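You operate a simulated robot arm through the tools that you are given. There is no shell and no other tool. Be economical: measure what you need, move in short steps, check, and stop when the job is done.

You run a simulated robot arm. Do the job below in one go: nothing can be reset, and whatever is moved stays where it is left.

## Task
Change the bottle in the foam unit's holder for the rinse aid bottle.
Fine: shut both valves first, old bottle on the low bench, then open both valves again. Set down upright: what you pick out.

Only the result counts: the job must be done as asked and must still hold three seconds after the hand-in. Knocking over, shifting, dropping, spilling or breaking anything else fails it.

## Robot
A 6-joint arm with a fingered hand, hanging from a carriage that runs on a rail from [424, 0] to [-2056, 0] (x, y) and turns from -344 to 343 degrees about z. Base frame: it is fixed where the carriage stands at the start and does not move with it; the origin is on the floor, on the carriage's upright axis, x ahead of it, y to its left, z up. Units: mm, degrees, N and s.
With the tool pointing down near the work surface it reaches from about 100 to 440 mm from the robot's upright axis, wherever it stands. Its first joint turns from -166.0 to 166.0 degrees. Places, roughly: bottle holder [900, 0, 600]; foam air valve [900, -200, 900]; foam selector [800, 0, 1100]; foam water valve [900, 100, 1000]; sprayer lever [800, -700, 1100]; strength knob [800, -200, 1100]; top of the low bench [700, 400, 500]. Payload 4 kg.
The TCP is the grasp point between the finger pads, 29 mm short of the fingertips. In the tool frame z runs along the fingers and y along their closing line. The gripper opens to 100 mm. The gripper's body begins 34 mm behind the TCP. The gripper is a hand of 5 fingers: y runs from the thumb to the fingers, the wrist lies at [-15, -114, -189] in the tool frame, and closing takes about 1.5 s.
Orientation is that of the tool frame in the base frame, as a unit quaternion [w, x, y, z]. With the fingers straight down and the wrist toward the robot, the tool's x, y and z point along [0, 1, 0], [1, 0, 0] and [0, 0, -1] of the base frame.

## Interface
- The arm moves only by the tool jog_arm. Its argument "moves" is a list of rows, each a list of 6 numbers: the shift along the tool's x, y, z in cm, then the turn, a rotation vector about the tool's x, y, z in rad. In form: [[tx, ty, tz, rx, ry, rz], ...]. A call has 1 to 20 rows; each row is the pose to reach, as a shift and turn from the pose commanded when the call began, along the tool's axes at that moment. "jaw" is the closure, from 0 (fully open) to 1 (shut), set as the call begins (left out, the last holds). Rows are played at 5 a second. More than 50 mm and 8.6 degrees between two rows, or a gripper value outside its range, and nothing of the call is played. A pose out of reach is approached as far as the arm can. The call stops where the force on the tool passes 70 N (or 10 N more than at its start, if that is more) or the arm is blocked; 0.2 s more then pass. The fingers move at their own pace (about 108 mm/s each) and stop on an object; they squeeze with about 26 N. The grip force told is the motor's: it shows also when the fingers shut on nothing. Time passes only in rows, and 0.2 s behind the last, so rows that repeat a pose let the fingers close. The reply holds the time, the measured pose of the TCP, the force on the tool along the base axes, the opening and the grip force, in the units named above and with some noise, with the torque about the TCP (base axes, N m) and any sound that the robot's microphone picked up.
- Cameras (640 x 400 px; columns grow to the right, rows downward): "scene" is now at [273.6, -31.5, 1647.8]; the picture's right is [-0.31, -0.95, 0.00], its down [-0.79, 0.26, -0.55] and it looks along [0.52, -0.17, -0.83] (base axes); focal length 282 px, centre (320, 200). "wrist" rides on the gripper at [66, -86, -121] in the tool frame; the picture's right is [-0.76, 0.31, -0.58], its down [-0.59, -0.70, 0.40] and it looks along [-0.28, 0.64, 0.71] (tool axes); focal length 247 px, centre (320, 200). There is no depth. A picture from a camera that has moved, and an enlarged one, comes with that camera's place and axes in the base frame and with its lens. The place of the scene camera against the robot may be out by one fixed shift of up to 12 mm in any direction.
- capture(camera): a new picture of that camera. The clock stands still meanwhile.
- lift_body(by): slides the trunk up (or, below 0, down) by that many mm; the arm and the scene camera ride with it, the base frame stays. It gives what a move gives, with no picture.
- roll_base(legs): drives the robot by 1 to 6 legs, each [ahead, left, turn to the left] in mm, mm and degrees, along the robot's own axes; the way and the turn of a leg run together, so that a leg with both is an arc; at most 1500 mm and 180 degrees a leg. The arm and the cameras ride along, it lands a little off, and it stops where it bumps. It keeps to its track: a leg is cut to what the track allows. It gives what a move gives.
- set_grasp(shape): the hand has 5 fingers and takes this shape, open, in about a second: jaw (thumb against the fingers, like two jaws); tri (thumb and two fingers); tip (a fingertip pinch); poke (one finger out to press); point (the index stretched); flat (the hand flat); cup (the hand cupped); fist (a fist). The gripper value then closes the fingers along that shape, each until it touches; the sizes above hold for jaw. It gives what a move gives, with no picture.
- pan_tilt(pan, tilt): turns the head with the scene camera to pan (to the left, within 155 degrees either way) and tilt (down, from -29 to 69), counted from straight ahead of the robot. It gives what a move gives.
- zoom(camera, box): a new picture of the part [left, top, right, bottom] of that camera's present view, enlarged. The clock stands still meanwhile.
- close_job(): hands the job in; it is judged then, once.

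Go step by step. Nothing tells you exact positions but the pictures and the camera data: compare them with the known pose of the tool, close in by small moves and look again before you grip or let go. The budget is 120 turns and 78 pictures, counting those below and the enlarged ones. Unless the task says otherwise, let go and move clear before handing in.

The tools are called after "Emit:" as name(argument=value, ...) on one line, values as JSON. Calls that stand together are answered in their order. jog_arm: Moves the arm, as the interface text tells. Its arguments: {"type":"object","properties":{"moves":{"type":"array","items":{"type":"array","items":{"type":"number"}}},"jaw":{"type":"number"}},"required":["moves"]} The other tools are called the same way: lift_body (by) slides the trunk up or down; set_grasp (shape) gives the hand a shape; roll_base (legs) drives the base; pan_tilt (pan, tilt) turns the head that bears the scene camera; capture (camera) takes a picture; zoom (camera, box) takes an enlarged picture of a part of a camera's view; close_job () hands the job in.

At the start:

```text
t: 0.0
tcp_pos: [469.2, -116.8, 1155.2]
orientation: [0.0, 0.708, 0.707, -0.001]
force: [-0.3, 0.6, 0.1]
torque: [0.01, 0.01, 0.0]
grip_width: 99.6
finger_force: 0.1
shape: jaw
trunk travel left (down, up): [-373.0, 227.0]
robot x, y, heading: [0.1, -1.5, 0.2]
head pan, tilt: [-18.1, 56.5]
```

scene: 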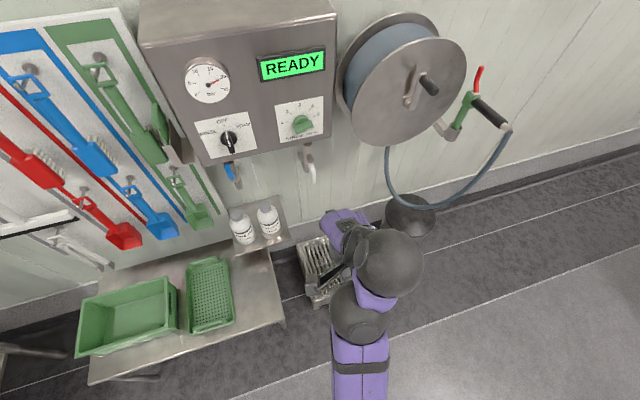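
wrist: 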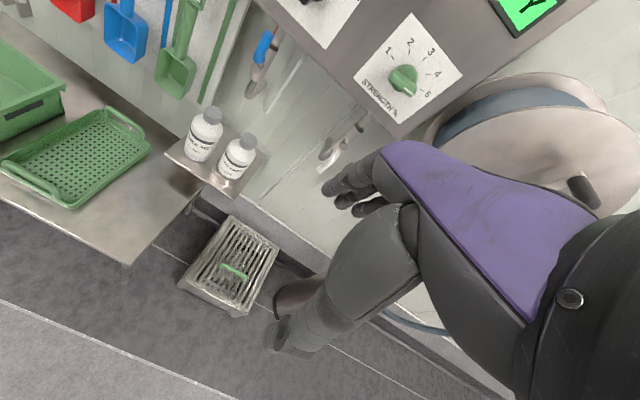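

I see the foam unit with two valves under it (blue handle and white handle), a small shelf with two bottles, and the low bench with trays. I'll zoom in for labels and valve states.

Emit:
zoom(camera="scene", box=[190, 130, 350, 260])

Emit:
zoom(camera="wrist", box=[150, 20, 390, 200])

```text
3.08 times, centred on (270, 195) of scene
camera zoom: at [273.6, -31.5, 1647.8], right [-0.31, -0.95, 0.0], down [-0.79, 0.26, -0.55], along [0.52, -0.17, -0.83], focal length 866 px, centre (474, 215)
```

zoom: 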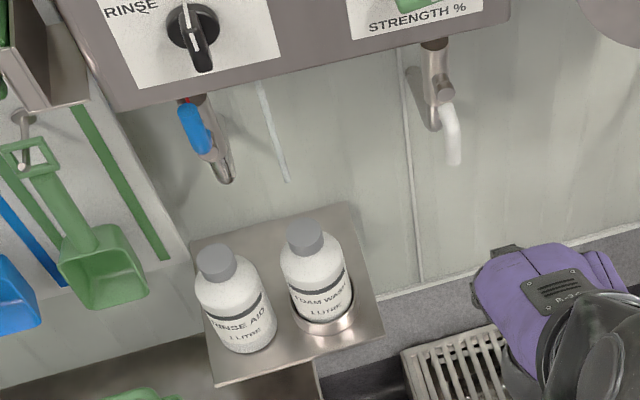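

```text
2.22 times, centred on (270, 110) of wrist
camera zoom: at [380.8, -51.5, 1276.4], right [0.31, -0.76, 0.58], down [-0.7, -0.59, -0.4], along [0.64, -0.28, -0.71], focal length 549 px, centre (431, 400)
```

zoom: 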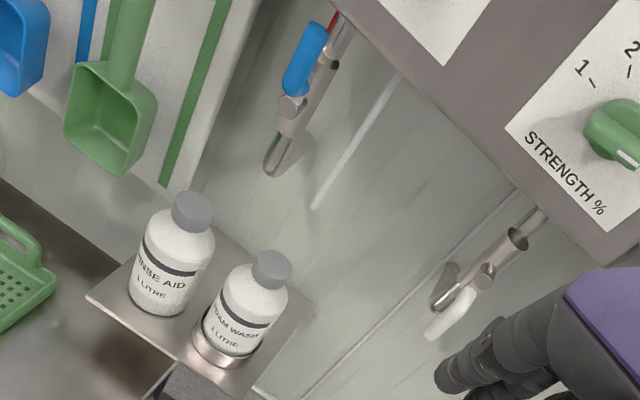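

The FOAM WASH bottle sits in the holder ring, and RINSE AID stands beside it on the same shelf. I'll go lower and closer to see the valves.

Emit:
lift_body(by=-150)

Emit:
roll_base(legs=[[150, 0, 0]])

Emit:
pan_tilt(pan=0, tilt=40)

Emit:
capture(camera="scene")

Emit:
capture(camera="wrist")

```text
t: 1.8
tcp_pos: [468.3, -116.9, 1007.2]
orientation: [0.001, 0.707, 0.707, 0.001]
force: [0.3, 0.2, 0.4]
torque: [0.02, 0.0, 0.01]
grip_width: 99.7
finger_force: 0.1
shape: jaw
trunk travel left (down, up): [-223.0, 377.0]
robot x, y, heading: [0.6, 3.3, 0.1]
head pan, tilt: [-18.1, 56.5]
```

```text
t: 3.1
tcp_pos: [617.8, -116.4, 1006.0]
orientation: [0.0, 0.707, 0.707, 0.0]
force: [0.0, 0.5, 0.0]
torque: [0.02, -0.05, 0.06]
grip_width: 99.7
finger_force: 0.1
shape: jaw
trunk travel left (down, up): [-223.0, 377.0]
robot x, y, heading: [146.0, 0.5, -0.2]
head pan, tilt: [-18.1, 56.5]
```

```text
t: 3.9
tcp_pos: [616.8, -116.0, 1005.6]
orientation: [0.0, 0.707, 0.707, -0.001]
force: [-0.2, -0.1, -0.7]
torque: [-0.02, 0.01, 0.0]
grip_width: 99.9
finger_force: 0.1
shape: jaw
trunk travel left (down, up): [-223.0, 377.0]
robot x, y, heading: [149.5, -0.5, -0.1]
head pan, tilt: [0.0, 40.0]
```

```text
73 pictures are left
camera scene: at [440.1, -9.5, 1520.3], right [0.0, -1.0, 0.0], down [-0.64, 0.0, -0.77], along [0.77, 0.0, -0.64], focal length 282 px, centre (320, 200)
```

scene: 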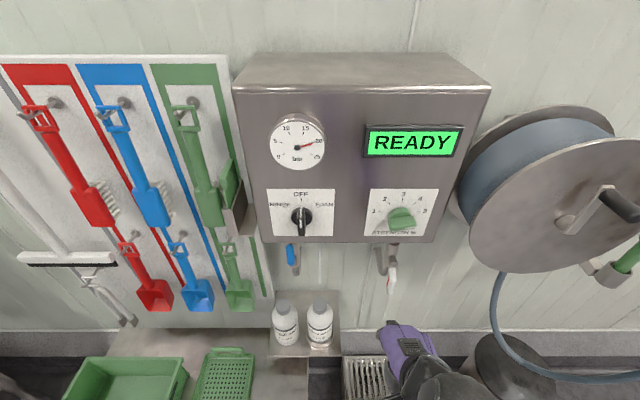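

```text
72 pictures are left
camera wrist: at [529.4, -51.3, 1126.4], right [0.31, -0.76, 0.58], down [-0.7, -0.59, -0.4], along [0.64, -0.28, -0.71], focal length 247 px, centre (320, 200)
```

wrist: 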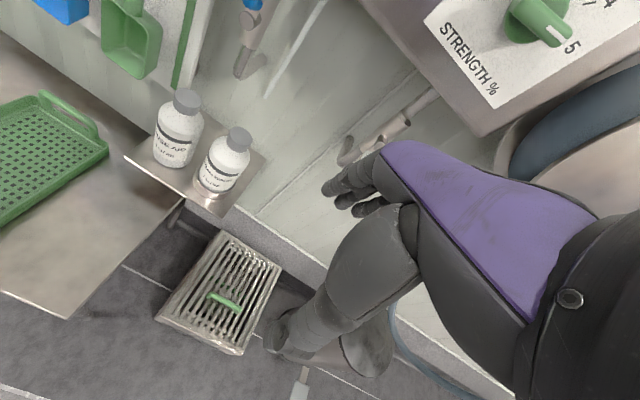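

Emit:
zoom(camera="scene", box=[260, 230, 340, 280])

Emit:
zoom(camera="scene", box=[350, 235, 430, 300])

Emit:
zoom(camera="wrist", box=[200, 0, 440, 180])

```text
8.00 times, centred on (300, 255) of scene
camera zoom: at [440.1, -9.5, 1520.3], right [0.0, -1.0, 0.0], down [-0.64, 0.0, -0.77], along [0.77, 0.0, -0.64], focal length 2252 px, centre (480, -240)
```

zoom: 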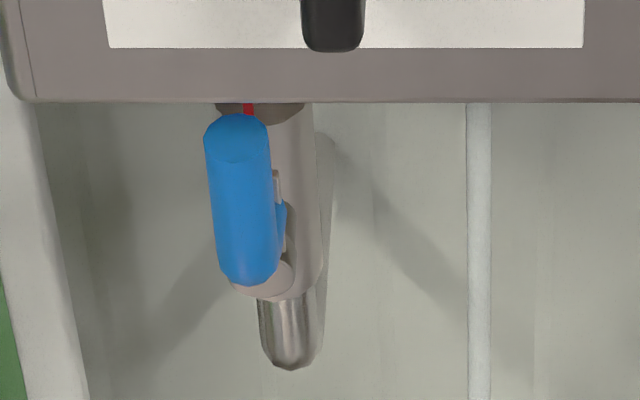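

```text
6.15 times, centred on (390, 268) of scene
camera zoom: at [440.1, -9.5, 1520.3], right [0.0, -1.0, 0.0], down [-0.64, 0.0, -0.77], along [0.77, 0.0, -0.64], focal length 1732 px, centre (-111, -215)
```

zoom: 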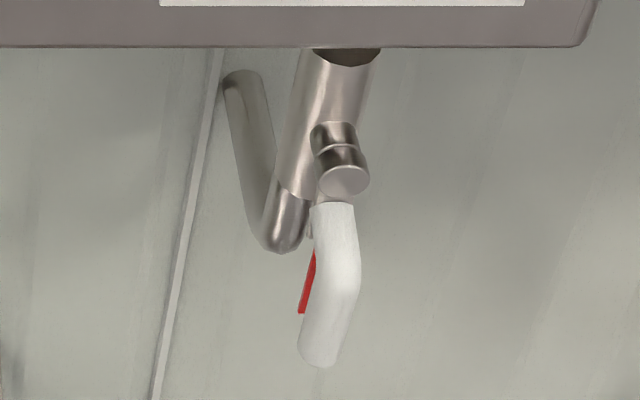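

```text
2.22 times, centred on (320, 90) of wrist
camera zoom: at [529.4, -51.3, 1126.4], right [0.31, -0.76, 0.58], down [-0.7, -0.59, -0.4], along [0.64, -0.28, -0.71], focal length 549 px, centre (320, 444)
```

zoom: 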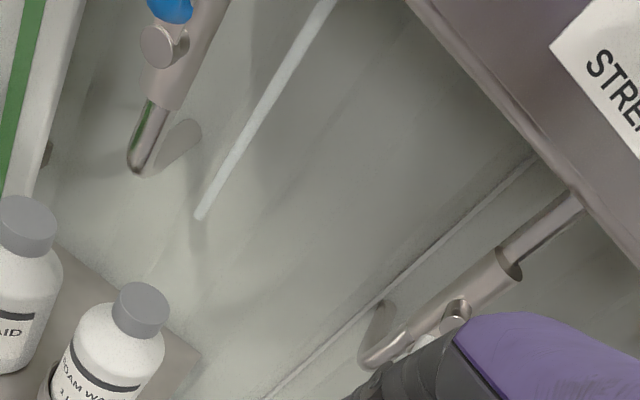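

Both levers lie along their pipes, so both look open. I'll lower the trunk and turn the hand to point forward, so the wrist camera looks up at the valves.

Emit:
lift_body(by=-120)

Emit:
jog_arm(moves=[[0, 0, 0, -0.14, 0, 0], [0, 0, 0, -0.28, 0, 0], [0, 0, 0, -0.42, 0, 0], [0, 0, 0, -0.56, 0, 0], [0, 0, 0, -0.7, 0, 0], [0, 0, 0, -0.84, 0, 0], [0, 0, 0, -0.98, 0, 0], [0, 0, 0, -1.12, 0, 0], [0, 0, 0, -1.26, 0, 0], [0, 0, 0, -1.4, 0, 0], [0, 0, 0, -1.5, 0, 0], [0, 0, 0, -1.5708, 0, 0], [0, 0, 0, -1.5708, 0, 0]])

Emit:
capture(camera="wrist")

Emit:
capture(camera="scene")

```text
t: 5.4
tcp_pos: [616.6, -117.7, 887.0]
orientation: [-0.001, 0.707, 0.707, 0.0]
force: [0.3, -0.3, -0.1]
torque: [0.01, -0.02, -0.01]
grip_width: 99.8
finger_force: 0.1
shape: jaw
trunk travel left (down, up): [-103.0, 497.0]
robot x, y, heading: [152.0, 0.7, -0.1]
head pan, tilt: [0.0, 40.0]
```

```text
t: 6.1
tcp_pos: [618.9, -116.7, 886.6]
orientation: [0.099, 0.711, 0.686, 0.12]
force: [17.6, -1.9, -3.4]
torque: [-0.08, 1.29, -1.05]
grip_width: 100.0
finger_force: 0.1
shape: jaw
out of reach, approached as far as the arm can: row 3
trunk travel left (down, up): [-103.0, 497.0]
robot x, y, heading: [149.5, 1.2, 0.1]
head pan, tilt: [0.0, 40.0]
stopped in row 3: the force on the tool passed its limit at 220 N (the readings are from after the stop); the commanded pose is now the measured one
```

```text
68 pictures are left
camera wrist: at [499.6, -51.4, 977.6], right [0.09, -0.78, 0.61], down [-0.56, -0.55, -0.62], along [0.82, -0.29, -0.49], focal length 247 px, centre (320, 200)
```

wrist: 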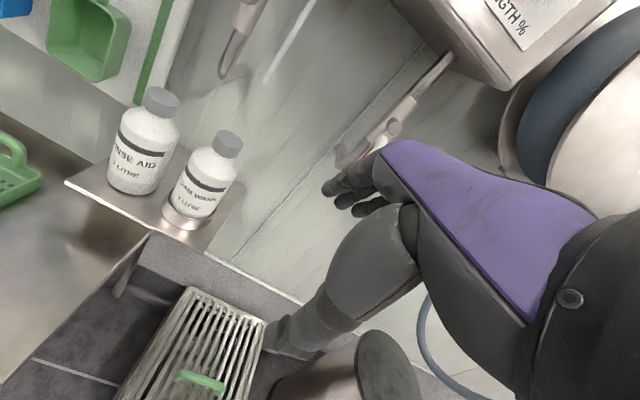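

```text
67 pictures are left
camera scene: at [440.2, -9.5, 1400.4], right [0.0, -1.0, 0.0], down [-0.64, 0.0, -0.77], along [0.77, 0.0, -0.64], focal length 282 px, centre (320, 200)
```

scene: 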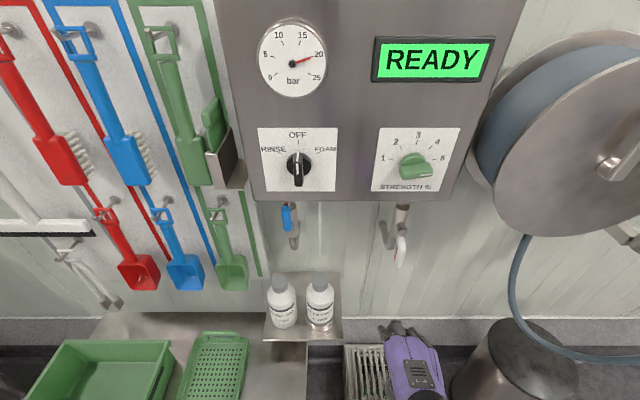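

The arm cannot tip that way: it stopped at a joint limit. I'll undo the tilt and instead try a pose with the fingers forward and the wrist to the side.

Emit:
jog_arm(moves=[[0, 0, 0, 0.1, 0, 0], [0, 0, 0, 0.2, 0, 0], [0, 0, 0, 0.31, 0, 0], [0, 0, 0, 0.31, 0, 0]])

Emit:
lift_body(by=120)

Emit:
jog_arm(moves=[[0, 0, 0, -0.075, 0.075, 0.075], [0, 0, 0, -0.15, 0.15, 0.15], [0, 0, 0, -0.225, 0.225, 0.225], [0, 0, 0, -0.3, 0.3, 0.3], [0, 0, 0, -0.375, 0.375, 0.375], [0, 0, 0, -0.45, 0.45, 0.45], [0, 0, 0, -0.525, 0.525, 0.525], [0, 0, 0, -0.6, 0.6, 0.6]])

```text
t: 7.1
tcp_pos: [616.7, -116.4, 886.5]
orientation: [-0.013, 0.717, 0.696, 0.012]
force: [0.0, 0.1, 0.3]
torque: [0.0, -0.03, 0.03]
grip_width: 99.6
finger_force: 0.0
shape: jaw
trunk travel left (down, up): [-103.0, 497.0]
robot x, y, heading: [150.3, -1.5, -0.0]
head pan, tilt: [0.0, 40.0]
```

```text
t: 8.6
tcp_pos: [617.8, -116.5, 1008.5]
orientation: [-0.013, 0.717, 0.697, 0.014]
force: [0.7, 0.5, -0.5]
torque: [0.0, -0.05, -0.02]
grip_width: 99.9
finger_force: 0.1
shape: jaw
trunk travel left (down, up): [-223.0, 377.0]
robot x, y, heading: [149.1, 0.3, -0.1]
head pan, tilt: [0.0, 40.0]
```

```text
t: 10.4
tcp_pos: [596.8, -102.9, 1063.6]
orientation: [-0.012, 0.825, 0.39, 0.408]
force: [0.3, 0.2, 0.2]
torque: [-0.02, -0.02, 0.0]
grip_width: 99.8
finger_force: 0.2
shape: jaw
out of reach, approached as far as the arm can: row 6, 7, 8
trunk travel left (down, up): [-223.0, 377.0]
robot x, y, heading: [152.1, 2.8, -0.1]
head pan, tilt: [0.0, 40.0]
```

The half-turned pose was out of reach because the wrist was too low and too far out. I'll raise and pull back the hand, then finish the turn.

Emit:
jog_arm(moves=[[2, 0.3, -3.15, 0, 0, 0], [4, 0.6, -6.3, 0, 0, 0], [6, 0.9, -9.4, 0, 0, 0], [8, 1.2, -12.6, 0, 0, 0], [8, 1.2, -12.6, -0.075, 0.075, 0.075], [8, 1.2, -12.6, -0.15, 0.15, 0.15], [8, 1.2, -12.6, -0.225, 0.225, 0.225], [8, 1.2, -12.6, -0.3, 0.3, 0.3], [8, 1.2, -12.6, -0.375, 0.375, 0.375], [8, 1.2, -12.6, -0.45, 0.45, 0.45], [8, 1.2, -12.6, -0.525, 0.525, 0.525], [8, 1.2, -12.6, -0.6, 0.6, 0.6]])

Emit:
capture(camera="scene")

Emit:
capture(camera="wrist")

```text
t: 13.0
tcp_pos: [619.4, -97.5, 1230.9]
orientation: [-0.001, 0.734, -0.004, 0.679]
force: [-0.1, -0.2, -0.4]
torque: [-0.03, 0.01, 0.02]
grip_width: 100.0
finger_force: 0.0
shape: jaw
out of reach, approached as far as the arm can: row 1, 2, 3, 4, 5, 6, 7, 8, 9, 10, 11, 12
trunk travel left (down, up): [-223.0, 377.0]
robot x, y, heading: [151.9, -1.0, 0.2]
head pan, tilt: [0.0, 40.0]
```

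```text
66 pictures are left
camera scene: at [440.1, -9.8, 1520.4], right [0.0, -1.0, 0.0], down [-0.64, 0.0, -0.77], along [0.77, 0.0, -0.64], focal length 282 px, centre (320, 200)
```

scene: 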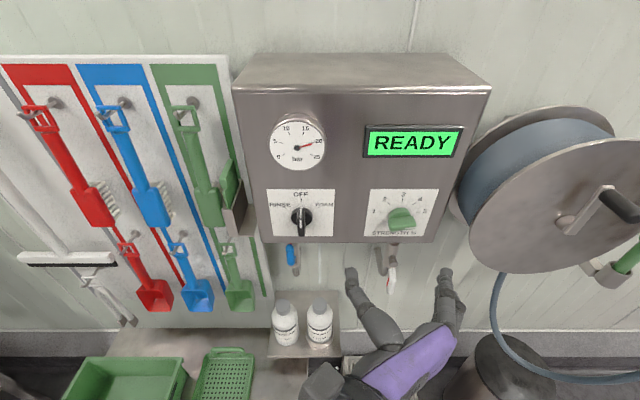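

```text
65 pictures are left
camera wrist: at [502.6, -11.2, 1306.4], right [-0.64, -0.3, -0.71], down [0.35, 0.71, -0.61], along [0.68, -0.64, -0.35], focal length 247 px, centre (320, 200)
```

wrist: 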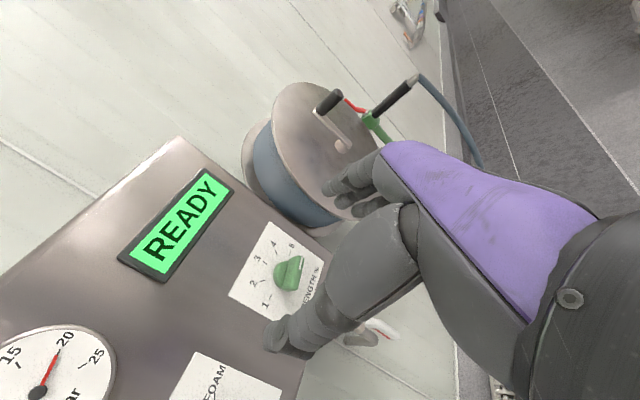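

The fingers now point forward, but the arm sits higher than I asked. I'll check whether it gets lower further out.

Emit:
jog_arm(moves=[[0, 0, 3, 0, 0, 0], [0, 0, 6, 0, 0, 0], [0, 0, 9, 0, 0, 0], [0, 0, 12, 0, 0, 0], [0, 0, 12, 0, 0, 0]])

```text
t: 14.2
tcp_pos: [661.7, -103.5, 1268.4]
orientation: [-0.004, 0.737, -0.003, 0.676]
force: [-0.3, 0.2, 1.0]
torque: [0.01, -0.02, 0.0]
grip_width: 100.0
finger_force: 0.0
shape: jaw
out of reach, approached as far as the arm can: row 1, 2, 3, 4, 5
trunk travel left (down, up): [-223.0, 377.0]
robot x, y, heading: [148.7, -0.1, 0.3]
head pan, tilt: [0.0, 40.0]
```

Going further out pushes the hand up, so I'll use the trunk for height. I'll lower it fully, which also brings the cameras level with the valves.

Emit:
lift_body(by=-222)

Emit:
capture(camera="wrist")

Emit:
pan_tilt(pan=0, tilt=30)

Emit:
capture(camera="scene")

```text
t: 16.6
tcp_pos: [662.7, -102.7, 1045.4]
orientation: [-0.003, 0.737, -0.003, 0.676]
force: [0.0, 0.8, 0.9]
torque: [-0.03, 0.0, -0.02]
grip_width: 100.1
finger_force: 0.2
shape: jaw
trunk travel left (down, up): [-1.0, 599.0]
robot x, y, heading: [151.1, 5.1, 0.0]
head pan, tilt: [0.0, 40.0]
```

```text
64 pictures are left
camera wrist: at [545.0, -18.9, 1121.4], right [-0.64, -0.3, -0.71], down [0.35, 0.71, -0.61], along [0.69, -0.64, -0.35], focal length 247 px, centre (320, 200)
```

wrist: 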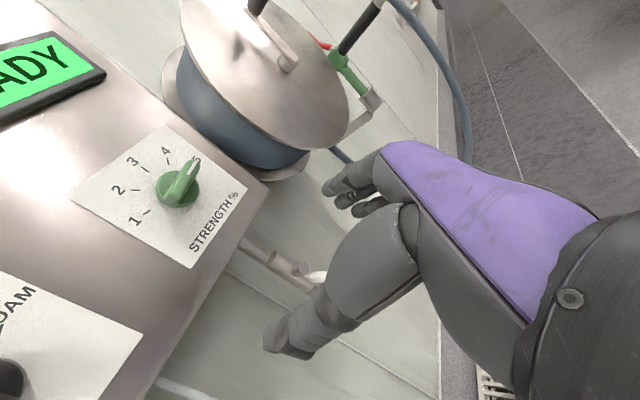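

```text
t: 17.3
tcp_pos: [660.9, -103.9, 1045.4]
orientation: [-0.004, 0.737, -0.003, 0.676]
force: [0.0, -0.5, -1.2]
torque: [-0.02, -0.01, -0.01]
grip_width: 99.8
finger_force: 0.1
shape: jaw
trunk travel left (down, up): [-1.0, 599.0]
robot x, y, heading: [149.5, 2.8, -0.3]
head pan, tilt: [0.0, 30.0]
```

```text
63 pictures are left
camera scene: at [445.6, -9.4, 1313.7], right [0.0, -1.0, 0.0], down [-0.5, 0.0, -0.87], along [0.87, 0.0, -0.5], focal length 282 px, centre (320, 200)
```

scene: 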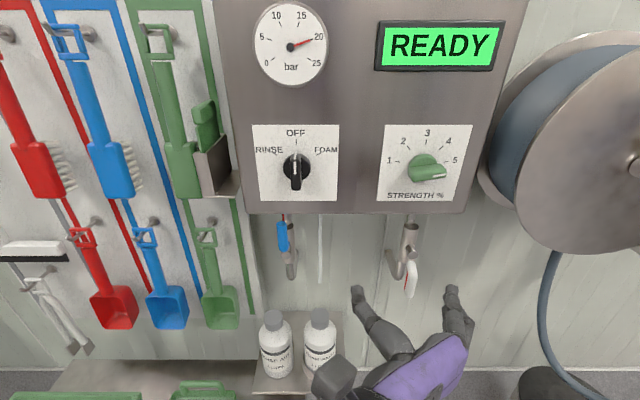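

Emit:
zoom(camera="scene", box=[260, 205, 340, 285])

Emit:
zoom(camera="scene", box=[370, 210, 450, 310])

Emit:
zoom(camera="wrist", box=[220, 220, 360, 320])

```text
5.00 times, centred on (300, 245) of scene
camera zoom: at [445.6, -9.4, 1313.7], right [0.0, -1.0, 0.0], down [-0.5, 0.0, -0.87], along [0.87, 0.0, -0.5], focal length 1408 px, centre (420, -25)
```

zoom: 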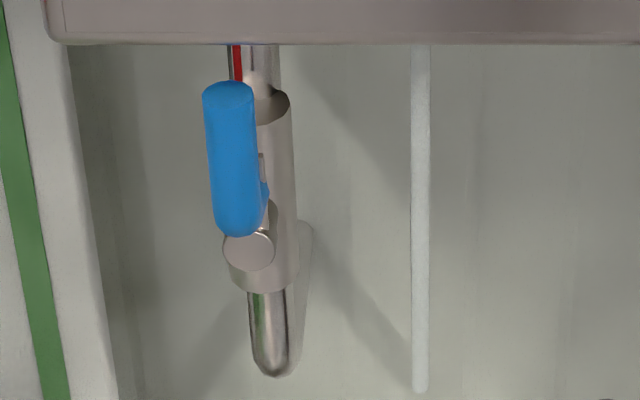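

```text
4.00 times, centred on (410, 260) of scene
camera zoom: at [445.6, -9.4, 1313.7], right [0.0, -1.0, 0.0], down [-0.5, 0.0, -0.87], along [0.87, 0.0, -0.5], focal length 1126 px, centre (-40, -40)
```

zoom: 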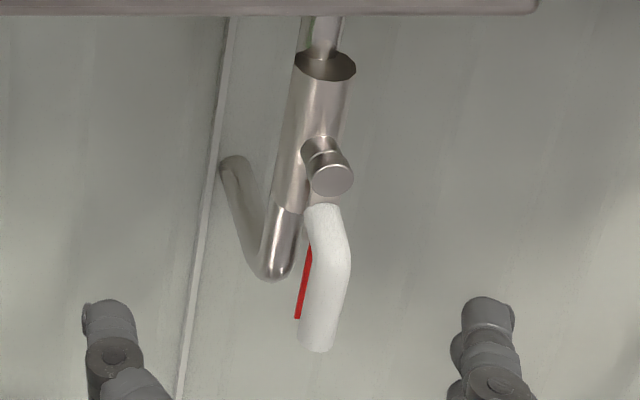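

```text
4.00 times, centred on (290, 270) of wrist
camera zoom: at [545.0, -18.9, 1121.3], right [-0.64, -0.3, -0.71], down [0.35, 0.71, -0.61], along [0.69, -0.64, -0.35], focal length 988 px, centre (440, -80)
```

zoom: 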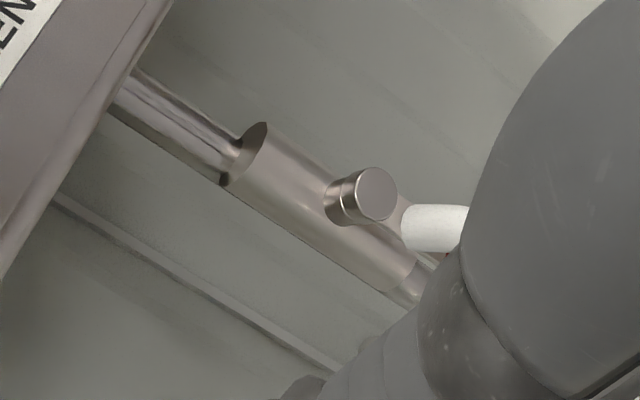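

Blue lever runs from about (867,62,957) up to (882,62,1015); white lever from about (899,-201,903) down to (867,-200,830). I'll look closer at the red strips beside the levers before touching anything.

Emit:
zoom(camera="scene", box=[270, 208, 310, 263])

Emit:
zoom(camera="scene", box=[385, 235, 430, 305])

```text
7.27 times, centred on (290, 236) of scene
camera zoom: at [445.6, -9.4, 1313.7], right [0.0, -1.0, 0.0], down [-0.5, 0.0, -0.87], along [0.87, 0.0, -0.5], focal length 2048 px, centre (538, -58)
```

zoom: 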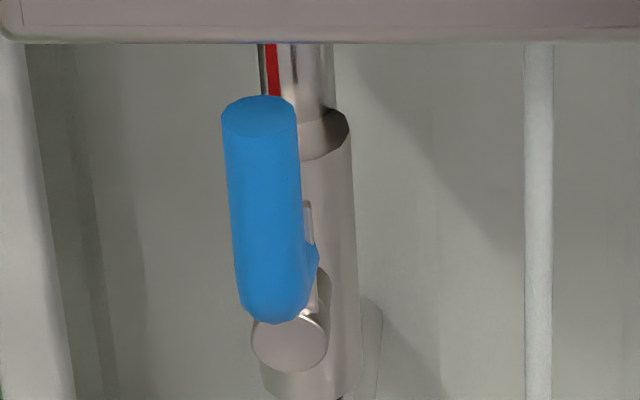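

```text
5.71 times, centred on (408, 270) of scene
camera zoom: at [445.6, -9.4, 1313.7], right [0.0, -1.0, 0.0], down [-0.5, 0.0, -0.87], along [0.87, 0.0, -0.5], focal length 1609 px, centre (-180, -200)
```

zoom: 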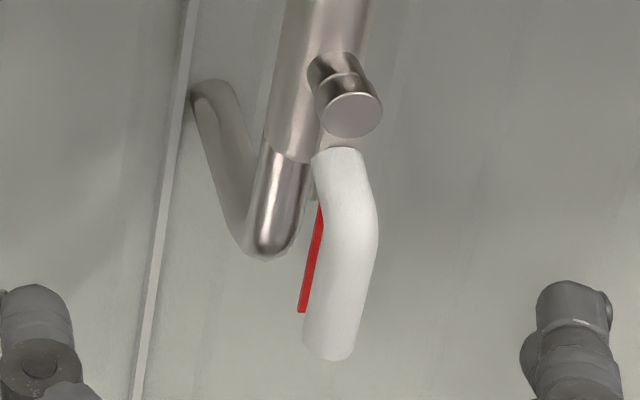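

The red strips may be latch bars behind the levers, so I'll test gently. First I'll tip the fingers downward so the hand can get lower.

Emit:
jog_arm(moves=[[0, 0, 0, 0, -0.14, 0], [0, 0, 0, 0, -0.28, 0], [0, 0, 0, 0, -0.42, 0], [0, 0, 0, 0, -0.56, 0], [0, 0, 0, 0, -0.56, 0]])

```text
t: 18.5
tcp_pos: [710.4, -185.6, 984.1]
orientation: [-0.007, 0.894, 0.002, 0.448]
force: [-0.5, -0.2, 0.5]
torque: [-0.01, -0.03, 0.0]
grip_width: 100.1
finger_force: 0.1
shape: jaw
out of reach, approached as far as the arm can: row 1, 2, 3, 4, 5
trunk travel left (down, up): [-1.0, 599.0]
robot x, y, heading: [150.2, -0.8, -0.1]
head pan, tilt: [0.0, 30.0]
```

Emit:
jog_arm(moves=[[-2, 0, -2.7, 0, 0, 0], [-4, 0, -5.3, 0, 0, 0], [-6, 0, -8, 0, 0, 0], [-6, 0, -8, 0, 0, 0]])

```text
t: 19.5
tcp_pos: [624.5, -210.6, 959.4]
orientation: [-0.004, 0.894, -0.001, 0.447]
force: [0.2, 0.2, -0.9]
torque: [0.02, 0.02, 0.01]
grip_width: 99.9
finger_force: 0.0
shape: jaw
out of reach, approached as far as the arm can: row 1, 2, 3, 4
trunk travel left (down, up): [-1.0, 599.0]
robot x, y, heading: [151.0, -0.7, 0.1]
head pan, tilt: [0.0, 30.0]
```

Emit:
jog_arm(moves=[[2.7, 0, -2, 0, 0, 0], [5.3, 0, -4, 0, 0, 0], [8, 0, -6, 0, 0, 0], [8, 0, -6, 0, 0, 0]])

Emit:
capture(camera="scene")

```text
t: 20.5
tcp_pos: [654.2, -249.6, 1016.2]
orientation: [-0.004, 0.894, -0.001, 0.448]
force: [0.6, -0.3, -0.7]
torque: [0.03, 0.02, -0.02]
grip_width: 99.7
finger_force: 0.0
shape: jaw
out of reach, approached as far as the arm can: row 1, 2, 3, 4
trunk travel left (down, up): [-1.0, 599.0]
robot x, y, heading: [146.0, 0.9, -0.1]
head pan, tilt: [0.0, 30.0]
```

```text
57 pictures are left
camera scene: at [445.3, -9.3, 1313.6], right [0.0, -1.0, 0.0], down [-0.5, 0.0, -0.87], along [0.87, 0.0, -0.5], focal length 282 px, centre (320, 200)
```

scene: 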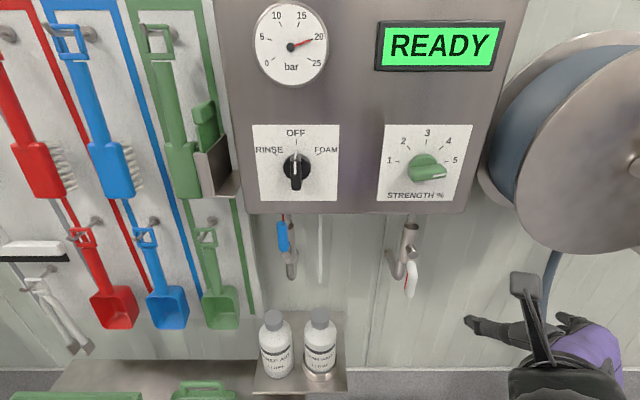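

The arm holds the orientation but won't go closer in at this tilt. I'll try further out.

Emit:
jog_arm(moves=[[2.4, 0, 3.2, 0, 0, 0], [4.8, 0, 6.4, 0, 0, 0], [7.2, 0, 9.6, 0, 0, 0], [9.6, 0, 12.8, 0, 0, 0], [9.6, 0, 12.8, 0, 0, 0]])

```text
t: 21.7
tcp_pos: [802.9, -245.0, 1020.6]
orientation: [-0.006, 0.895, -0.002, 0.446]
force: [0.3, 1.0, 0.1]
torque: [0.02, 0.01, 0.01]
grip_width: 100.0
finger_force: 0.0
shape: jaw
out of reach, approached as far as the arm can: row 4, 5
trunk travel left (down, up): [-1.0, 599.0]
robot x, y, heading: [150.5, 0.3, -0.2]
head pan, tilt: [0.0, 30.0]
```

Commands now track, with reach out to about 700 mm. Next I'll try going lower here.

Emit:
jog_arm(moves=[[-2.6, 0, 0.7, 0, 0, 0], [-5.2, 0, 1.4, 0, 0, 0], [-7.8, 0, 2.1, 0, 0, 0], [-10.4, 0, 2.8, 0, 0, 0], [-10.4, 0, 2.8, 0, 0, 0]])

Emit:
capture(camera="wrist")

Emit:
capture(camera="scene")

```text
t: 22.9
tcp_pos: [750.1, -240.7, 927.2]
orientation: [-0.006, 0.895, -0.003, 0.445]
force: [0.3, 0.2, 0.7]
torque: [-0.02, 0.01, 0.0]
grip_width: 99.8
finger_force: 0.0
shape: jaw
out of reach, approached as far as the arm can: row 3, 4, 5
trunk travel left (down, up): [-1.0, 599.0]
robot x, y, heading: [149.0, -2.2, -0.2]
head pan, tilt: [0.0, 30.0]
```

```text
56 pictures are left
camera wrist: at [691.3, -157.1, 1053.0], right [-0.92, -0.3, -0.26], down [-0.04, 0.71, -0.7], along [0.4, -0.63, -0.66], focal length 247 px, centre (320, 200)
```

wrist: 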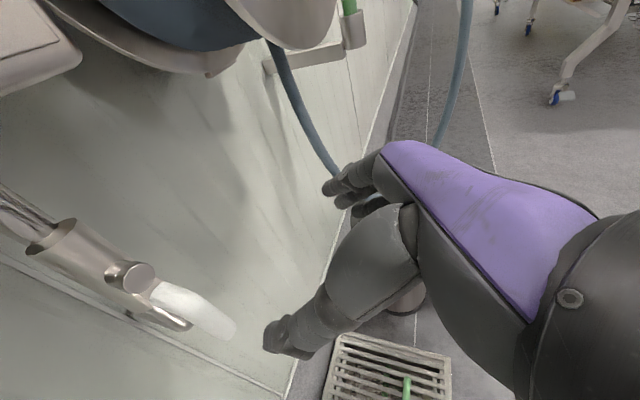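

```text
55 pictures are left
camera scene: at [445.8, -9.5, 1313.8], right [0.0, -1.0, 0.0], down [-0.5, 0.0, -0.87], along [0.87, 0.0, -0.5], focal length 282 px, centre (320, 200)
```

scene: 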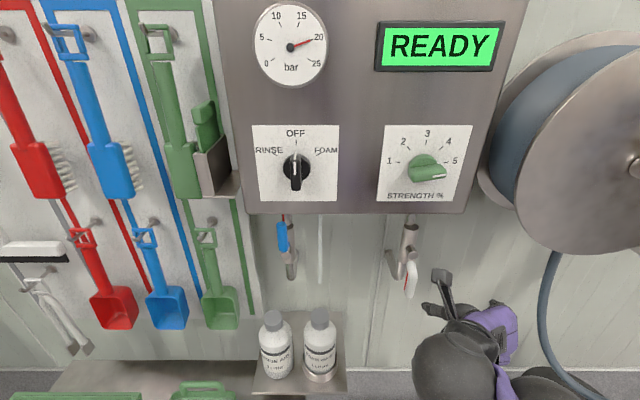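

The hand is near the white valve and the wrist camera sees it well. I'll zoom there.

Emit:
zoom(camera="wrist", box=[60, 210, 280, 360])

```text
2.67 times, centred on (170, 285) of wrist
camera zoom: at [691.3, -157.1, 1053.0], right [-0.92, -0.3, -0.26], down [-0.04, 0.71, -0.7], along [0.4, -0.63, -0.66], focal length 659 px, centre (720, -27)
```

zoom: 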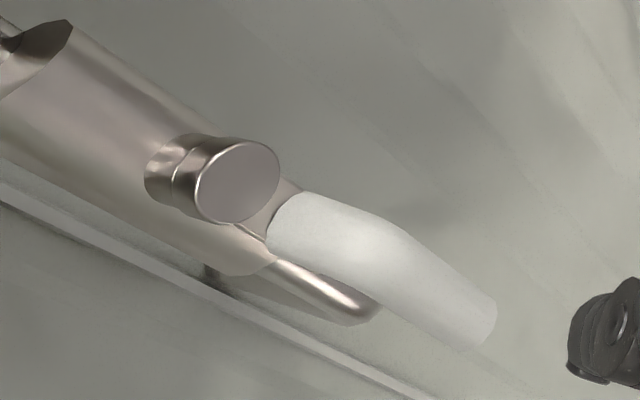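

No obstructions around the white lever; its tip is near (862,-191,830) and its pivot near z 918. I'll line the half-open jaw up in front of it.

Emit:
jog_arm(moves=[[0.5, -1.7, 2, 0, 0, 0], [1, -3.4, 4, 0, 0, 0], [1.44, -5, 5.9, 0, 0, 0], [1.44, -5, 5.9, 0, 0, 0]], jaw=0.4)

Emit:
capture(camera="wrist")

Emit:
zoom(camera="scene", box=[360, 210, 480, 340])

```text
t: 23.9
tcp_pos: [764.6, -194.8, 930.3]
orientation: [-0.006, 0.895, -0.002, 0.446]
force: [-0.4, -0.2, 0.6]
torque: [-0.04, 0.0, 0.01]
grip_width: 60.1
finger_force: 0.0
shape: jaw
out of reach, approached as far as the arm can: row 1, 2, 3, 4
trunk travel left (down, up): [-1.0, 599.0]
robot x, y, heading: [147.2, 1.0, -0.0]
head pan, tilt: [0.0, 30.0]
```

```text
53 pictures are left
camera wrist: at [706.2, -110.7, 1055.9], right [-0.92, -0.3, -0.26], down [-0.04, 0.71, -0.7], along [0.4, -0.63, -0.66], focal length 247 px, centre (320, 200)
```

wrist: 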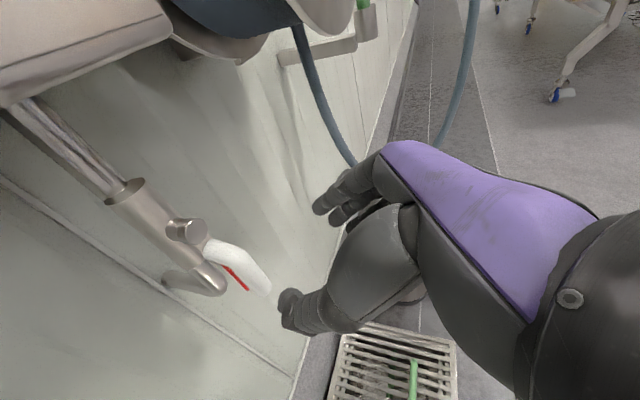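

```text
3.08 times, centred on (420, 275) of scene
camera zoom: at [445.5, -9.5, 1313.7], right [0.0, -1.0, 0.0], down [-0.5, 0.0, -0.87], along [0.87, 0.0, -0.5], focal length 866 px, centre (12, -31)
```

zoom: 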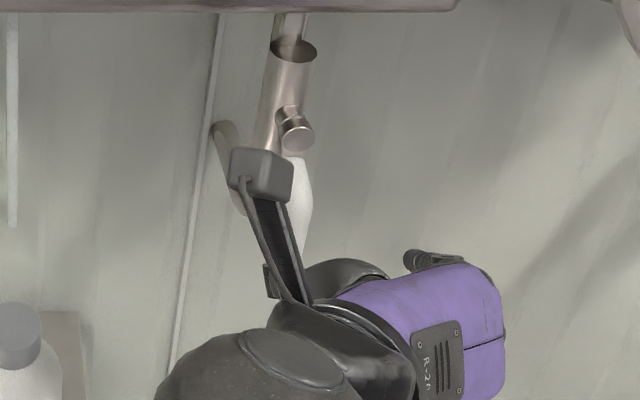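

Reach runs out low down at this tilt, so I'll tip the fingers down more and bring the carriage a little closer.

Emit:
jog_arm(moves=[[0, 0, 0, 0, -0.14, 0], [0, 0, 0, 0, -0.28, 0], [-2, -0.2, 1.5, 0, -0.35, 0], [-4, -0.4, 3, 0, -0.35, 0], [-4, -0.4, 3, 0, -0.35, 0]])

Emit:
roll_base(legs=[[40, 0, 0]])

```text
t: 25.1
tcp_pos: [773.9, -207.0, 870.0]
orientation: [-0.01, 0.958, 0.003, 0.287]
force: [0.1, -0.5, -0.4]
torque: [0.03, 0.0, -0.03]
grip_width: 60.3
finger_force: 0.0
shape: jaw
out of reach, approached as far as the arm can: row 2, 3, 4, 5
trunk travel left (down, up): [-1.0, 599.0]
robot x, y, heading: [148.0, 1.6, -0.2]
head pan, tilt: [0.0, 30.0]
```

```text
t: 26.0
tcp_pos: [814.1, -207.5, 870.8]
orientation: [-0.01, 0.958, 0.003, 0.287]
force: [1.3, -0.4, -0.5]
torque: [0.0, -0.02, 0.01]
grip_width: 60.4
finger_force: 0.1
shape: jaw
trunk travel left (down, up): [-1.0, 599.0]
robot x, y, heading: [190.4, 2.0, -0.0]
head pan, tilt: [0.0, 30.0]
```

Emit:
jog_arm(moves=[[0, -0.8, 1.8, 0, 0, 0], [0, -1.6, 3.6, 0, 0, 0], [0, -1.6, 3.6, 0, 0, 0]])

Emit:
capture(camera="wrist")

```text
t: 26.8
tcp_pos: [829.0, -190.9, 844.2]
orientation: [-0.012, 0.958, 0.004, 0.287]
force: [-0.5, -0.2, 1.3]
torque: [-0.01, -0.01, 0.0]
grip_width: 60.3
finger_force: 0.1
shape: jaw
out of reach, approached as far as the arm can: row 2, 3
trunk travel left (down, up): [-1.0, 599.0]
robot x, y, heading: [191.2, 2.2, -0.1]
head pan, tilt: [0.0, 30.0]
```

```text
51 pictures are left
camera wrist: at [813.9, -107.8, 983.9], right [-0.95, -0.32, 0.06], down [-0.28, 0.71, -0.64], along [0.16, -0.62, -0.76], focal length 247 px, centre (320, 200)
```

wrist: 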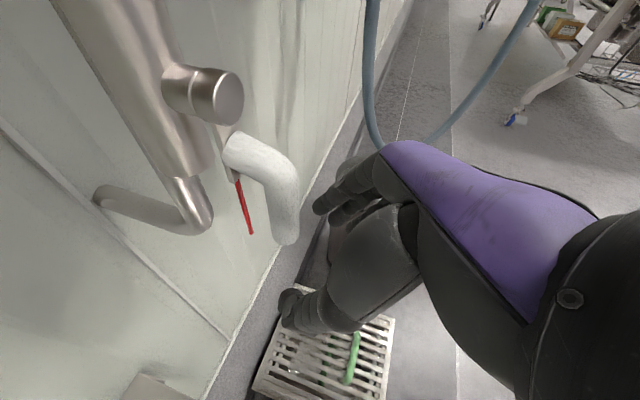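

Emit:
zoom(camera="wrist", box=[140, 50, 340, 260])

```text
1.90 times, centred on (240, 155) of wrist
camera zoom: at [813.9, -107.8, 983.9], right [-0.95, -0.32, 0.06], down [-0.28, 0.71, -0.64], along [0.16, -0.62, -0.76], focal length 470 px, centre (472, 286)
```

zoom: 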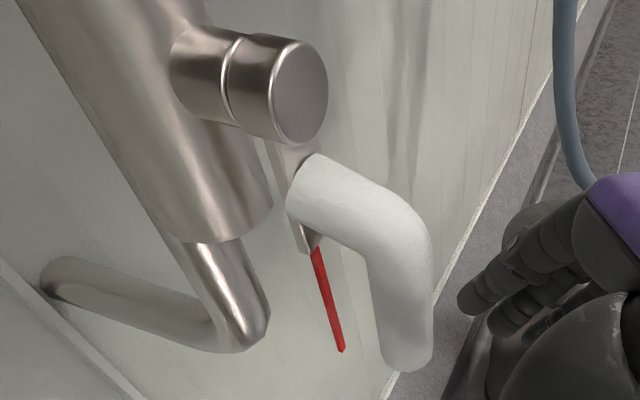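

The red strip is just a pointer on the lever plate; the handle is a crank whose straight part is at about x 856, z 830–890. I'll back off and roll the hand so the wrist sits above, which should give lower reach and a slimmer pushing profile.

Emit:
jog_arm(moves=[[0.3, 0, -3, 0, 0, 0], [0.6, 0, -6, 0, 0, 0], [1, 0, -9, 0, 0, 0], [1, 0, -9, 0, 0, 0.14], [1, 0, -9, 0, 0, 0.28], [1, 0, -9, 0, 0, 0.42], [1, 0, -9, 0, 0, 0.56], [1, 0, -9, 0, 0, 0.7], [1, 0, -9, 0, 0, 0.84], [1, 0, -9, 0, 0, 0.98], [1, 0, -9, 0, 0, 1.12], [1, 0, -9, 0, 0, 1.26], [1, 0, -9, 0, 0, 1.4], [1, 0, -9, 0, 0, 1.5], [1, 0, -9, 0, 0, 1.57], [1, 0, -9, 0, 0, 1.57]], jaw=1)

```text
t: 28.0
tcp_pos: [831.3, -243.2, 886.5]
orientation: [-0.052, 0.948, -0.124, 0.289]
force: [-57.6, 17.6, -7.0]
torque: [-3.58, -9.3, 4.26]
grip_width: 0.0
finger_force: 26.2
shape: jaw
out of reach, approached as far as the arm can: row 1, 2, 3, 4, 5, 6
trunk travel left (down, up): [-1.0, 599.0]
robot x, y, heading: [185.9, -2.1, -0.1]
head pan, tilt: [0.0, 30.0]
stopped in row 6: the force on the tool passed its limit at 93 N (the readings are from after the stop); the commanded pose is now the measured one
```

I hit something while rolling. Let me look before moving.

Emit:
capture(camera="wrist")

Emit:
zoom(camera="scene", box=[340, 190, 540, 340])

```text
49 pictures are left
camera wrist: at [831.8, -180.7, 1035.0], right [-0.99, -0.11, 0.02], down [-0.11, 0.84, -0.52], along [0.04, -0.52, -0.85], focal length 247 px, centre (320, 200)
```

wrist: 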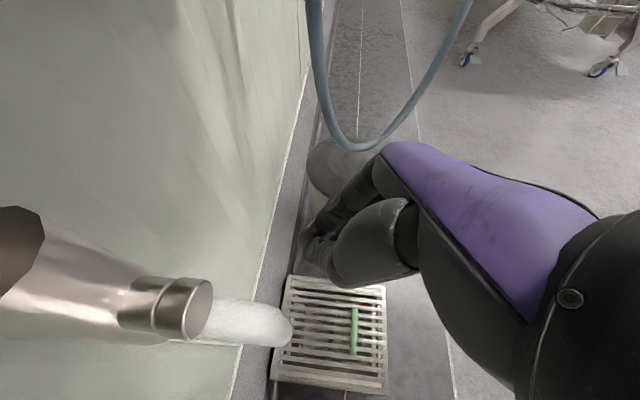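

```text
2.67 times, centred on (440, 265) of scene
camera zoom: at [476.4, -7.5, 1311.0], right [0.0, -1.0, 0.0], down [-0.51, 0.0, -0.86], along [0.86, 0.0, -0.51], focal length 751 px, centre (0, 27)
```

zoom: 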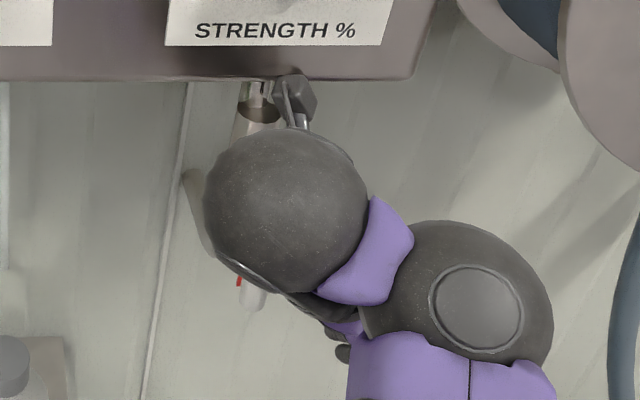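

The wrist camera's housing touched the box's lower edge. I'll back the carriage straight off and continue the roll in free space.

Emit:
roll_base(legs=[[-140, 0, 0]])

Emit:
jog_arm(moves=[[0, 0, 0, 0, 0, 0.14], [0, 0, 0, 0, 0, 0.28], [0, 0, 0, 0, 0, 0.42], [0, 0, 0, 0, 0, 0.56], [0, 0, 0, 0, 0, 0.7], [0, 0, 0, 0, 0, 0.84], [0, 0, 0, 0, 0, 0.98], [0, 0, 0, 0, 0, 1.12], [0, 0, 0, 0, 0, 1.26], [0, 0, 0, 0, 0, 1.3]])

Emit:
capture(camera="scene")

```text
t: 29.4
tcp_pos: [703.4, -244.8, 891.7]
orientation: [-0.053, 0.946, -0.125, 0.294]
force: [-0.2, 0.1, 0.2]
torque: [0.0, -0.05, -0.03]
grip_width: 0.0
finger_force: 26.0
shape: jaw
trunk travel left (down, up): [-1.0, 599.0]
robot x, y, heading: [50.2, -1.2, 0.0]
head pan, tilt: [0.0, 30.0]
```

```text
t: 31.6
tcp_pos: [708.8, -246.8, 890.2]
orientation: [-0.22, 0.677, -0.674, 0.201]
force: [-0.6, -0.6, 0.1]
torque: [0.02, 0.04, -0.01]
grip_width: 0.0
finger_force: 25.9
shape: jaw
out of reach, approached as far as the arm can: row 1, 2, 3, 4, 5, 6, 7, 8, 9, 10
trunk travel left (down, up): [-1.0, 599.0]
robot x, y, heading: [45.6, -0.3, 0.1]
head pan, tilt: [0.0, 30.0]
```

```text
47 pictures are left
camera scene: at [345.5, -9.4, 1313.7], right [0.0, -1.0, 0.0], down [-0.5, 0.0, -0.87], along [0.87, 0.0, -0.5], focal length 282 px, centre (320, 200)
```

scene: 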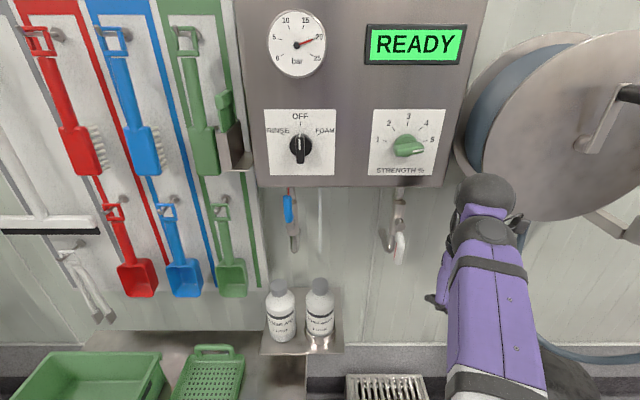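

The roll worked: the wrist now sits above the fingers. I'll tip the fingers up toward forward and check the height.

Emit:
jog_arm(moves=[[0, 0, 0, 0.14, 0, 0], [0, 0, 0, 0.28, 0, 0], [0, 0, 0, 0.42, 0, 0], [0, 0, 0, 0.56, 0, 0], [0, 0, 0, 0.65, 0, 0], [0, 0, 0, 0.65, 0, 0]])

```text
t: 33.0
tcp_pos: [708.7, -246.9, 891.0]
orientation: [0.425, -0.572, 0.573, -0.406]
force: [-0.4, 0.0, -0.3]
torque: [-0.02, -0.02, 0.04]
grip_width: 0.3
finger_force: 25.9
shape: jaw
out of reach, approached as far as the arm can: row 1, 2
trunk travel left (down, up): [-1.0, 599.0]
robot x, y, heading: [47.3, 1.6, 0.2]
head pan, tilt: [0.0, 30.0]
```

Fingers now point forward, 18° down, with the position held exactly. I'll go to the right side of the white handle at z 852 and drive in.

Emit:
jog_arm(moves=[[-1, 1.9, 0.6, 0, 0, 0], [-1.9, 3.7, 1.2, 0, 0, 0], [-1.9, 3.7, 1.2, 0, 0, 0]])

Emit:
roll_base(legs=[[130, 0, 0]])

Emit:
capture(camera="wrist")

Emit:
zoom(camera="scene", box=[340, 190, 540, 340])

```text
t: 33.8
tcp_pos: [708.6, -227.1, 853.3]
orientation: [0.424, -0.572, 0.574, -0.405]
force: [0.3, 0.2, -0.5]
torque: [0.02, 0.0, 0.01]
grip_width: 0.0
finger_force: 26.2
shape: jaw
trunk travel left (down, up): [-1.0, 599.0]
robot x, y, heading: [46.0, -0.8, -0.1]
head pan, tilt: [0.0, 30.0]
```

```text
t: 35.0
tcp_pos: [837.3, -228.9, 853.3]
orientation: [0.423, -0.572, 0.574, -0.406]
force: [1.7, -10.0, 0.3]
torque: [-0.01, 0.01, -0.23]
grip_width: 0.2
finger_force: 26.4
shape: jaw
trunk travel left (down, up): [-1.0, 599.0]
robot x, y, heading: [179.5, -0.5, -0.4]
head pan, tilt: [0.0, 30.0]
```

```text
46 pictures are left
camera wrist: at [747.6, -298.9, 971.0], right [-0.65, 0.75, -0.1], down [0.59, 0.58, 0.56], along [0.47, 0.31, -0.82], focal length 247 px, centre (320, 200)
```

wrist: 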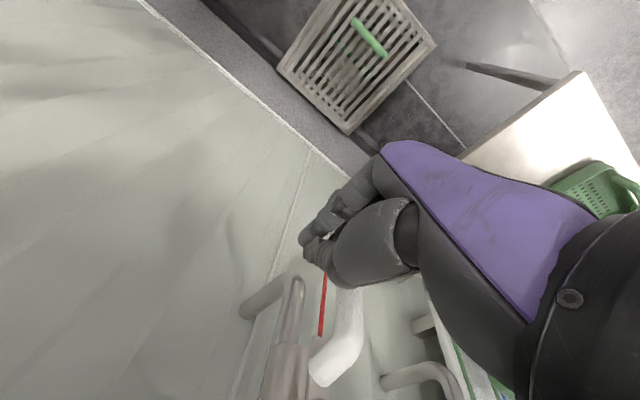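

```text
2.67 times, centred on (440, 265) of scene
camera zoom: at [474.7, -10.7, 1313.7], right [0.0, -1.0, 0.0], down [-0.5, 0.0, -0.87], along [0.87, 0.0, -0.5], focal length 751 px, centre (0, 27)
```

zoom: 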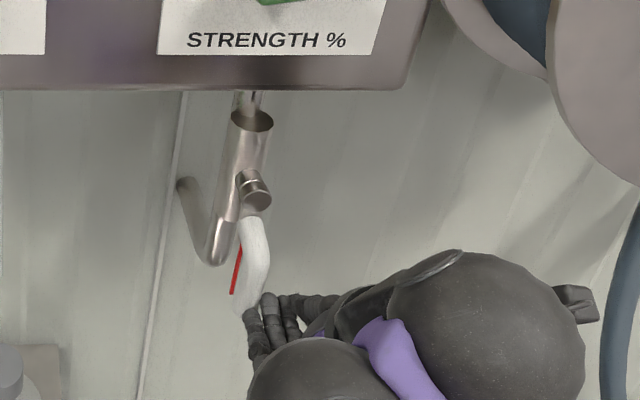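

The fingers already touch the handle's right side. I'll push gently to the left.

Emit:
jog_arm(moves=[[-0.5, 0, 0, 0, 0, 0], [-1, 0, 0, 0, 0, 0], [-1.5, 0, 0, 0, 0, 0], [-2, 0, 0, 0, 0, 0]])

Emit:
capture(camera="wrist")

```text
t: 36.0
tcp_pos: [837.0, -225.8, 856.9]
orientation: [0.419, -0.568, 0.574, -0.415]
force: [5.6, -47.7, -2.6]
torque: [-0.27, 0.01, -1.25]
grip_width: 0.0
finger_force: 26.4
shape: jaw
trunk travel left (down, up): [-1.0, 599.0]
robot x, y, heading: [172.5, 0.2, -0.0]
head pan, tilt: [0.0, 30.0]
```

```text
44 pictures are left
camera wrist: at [745.1, -293.2, 974.6], right [-0.64, 0.76, -0.11], down [0.6, 0.58, 0.55], along [0.48, 0.29, -0.83], focal length 247 px, centre (320, 200)
```

wrist: 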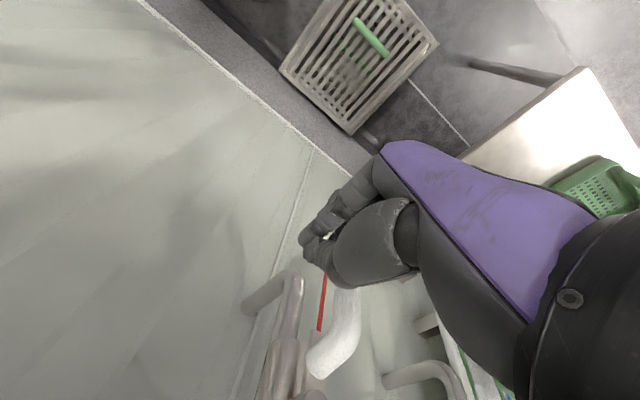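

It won't go left: 48 N without movement, so that's the stop. I'll back off and push from the other side.

Emit:
jog_arm(moves=[[1, 0, 0, 0, 0, 0], [2.5, 0, 0, 0, 0, 0], [2.5, 0, 0, 0, 0, 0]])

Emit:
roll_base(legs=[[-90, 0, 0]])

Emit:
jog_arm(moves=[[-3, 0, 0, 0, 0, 0], [-6, 0, 0, 0, 0, 0], [-9, 0, 0, 0, 0, 0], [-11, 0, 0, 0, 0, 0], [-11, 0, 0, 0, 0, 0]])

Emit:
capture(camera="wrist")

```text
t: 36.8
tcp_pos: [836.3, -230.3, 854.3]
orientation: [-0.425, 0.574, -0.572, 0.404]
force: [-0.3, -1.2, 1.1]
torque: [0.01, 0.0, -0.03]
grip_width: 0.1
finger_force: 25.9
shape: jaw
trunk travel left (down, up): [-1.0, 599.0]
robot x, y, heading: [175.8, 2.4, 0.2]
head pan, tilt: [0.0, 30.0]
```

```text
t: 37.9
tcp_pos: [746.4, -231.3, 852.8]
orientation: [0.424, -0.572, 0.574, -0.405]
force: [-1.3, 0.7, -0.3]
torque: [0.03, 0.0, 0.0]
grip_width: 0.1
finger_force: 26.2
shape: jaw
trunk travel left (down, up): [-1.0, 599.0]
robot x, y, heading: [90.3, -0.0, 0.3]
head pan, tilt: [0.0, 30.0]
```

```text
t: 39.1
tcp_pos: [747.0, -121.6, 855.9]
orientation: [0.424, -0.572, 0.573, -0.406]
force: [0.5, -1.3, 0.3]
torque: [0.0, -0.04, -0.01]
grip_width: 0.2
finger_force: 25.8
shape: jaw
trunk travel left (down, up): [-1.0, 599.0]
robot x, y, heading: [88.7, -0.1, -0.2]
head pan, tilt: [0.0, 30.0]
```

```text
43 pictures are left
camera wrist: at [657.4, -191.5, 972.7], right [-0.65, 0.75, -0.1], down [0.59, 0.58, 0.56], along [0.47, 0.31, -0.82], focal length 247 px, centre (320, 200)
```

wrist: 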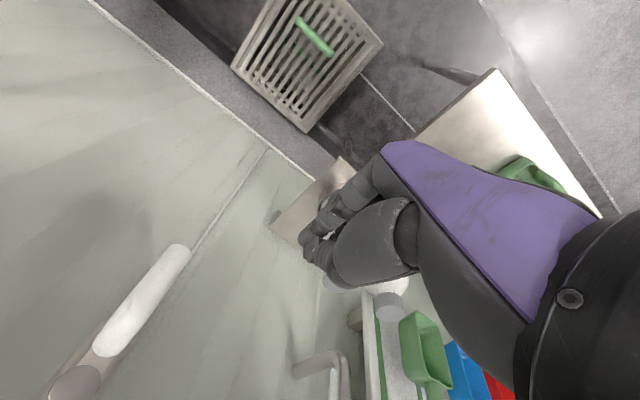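

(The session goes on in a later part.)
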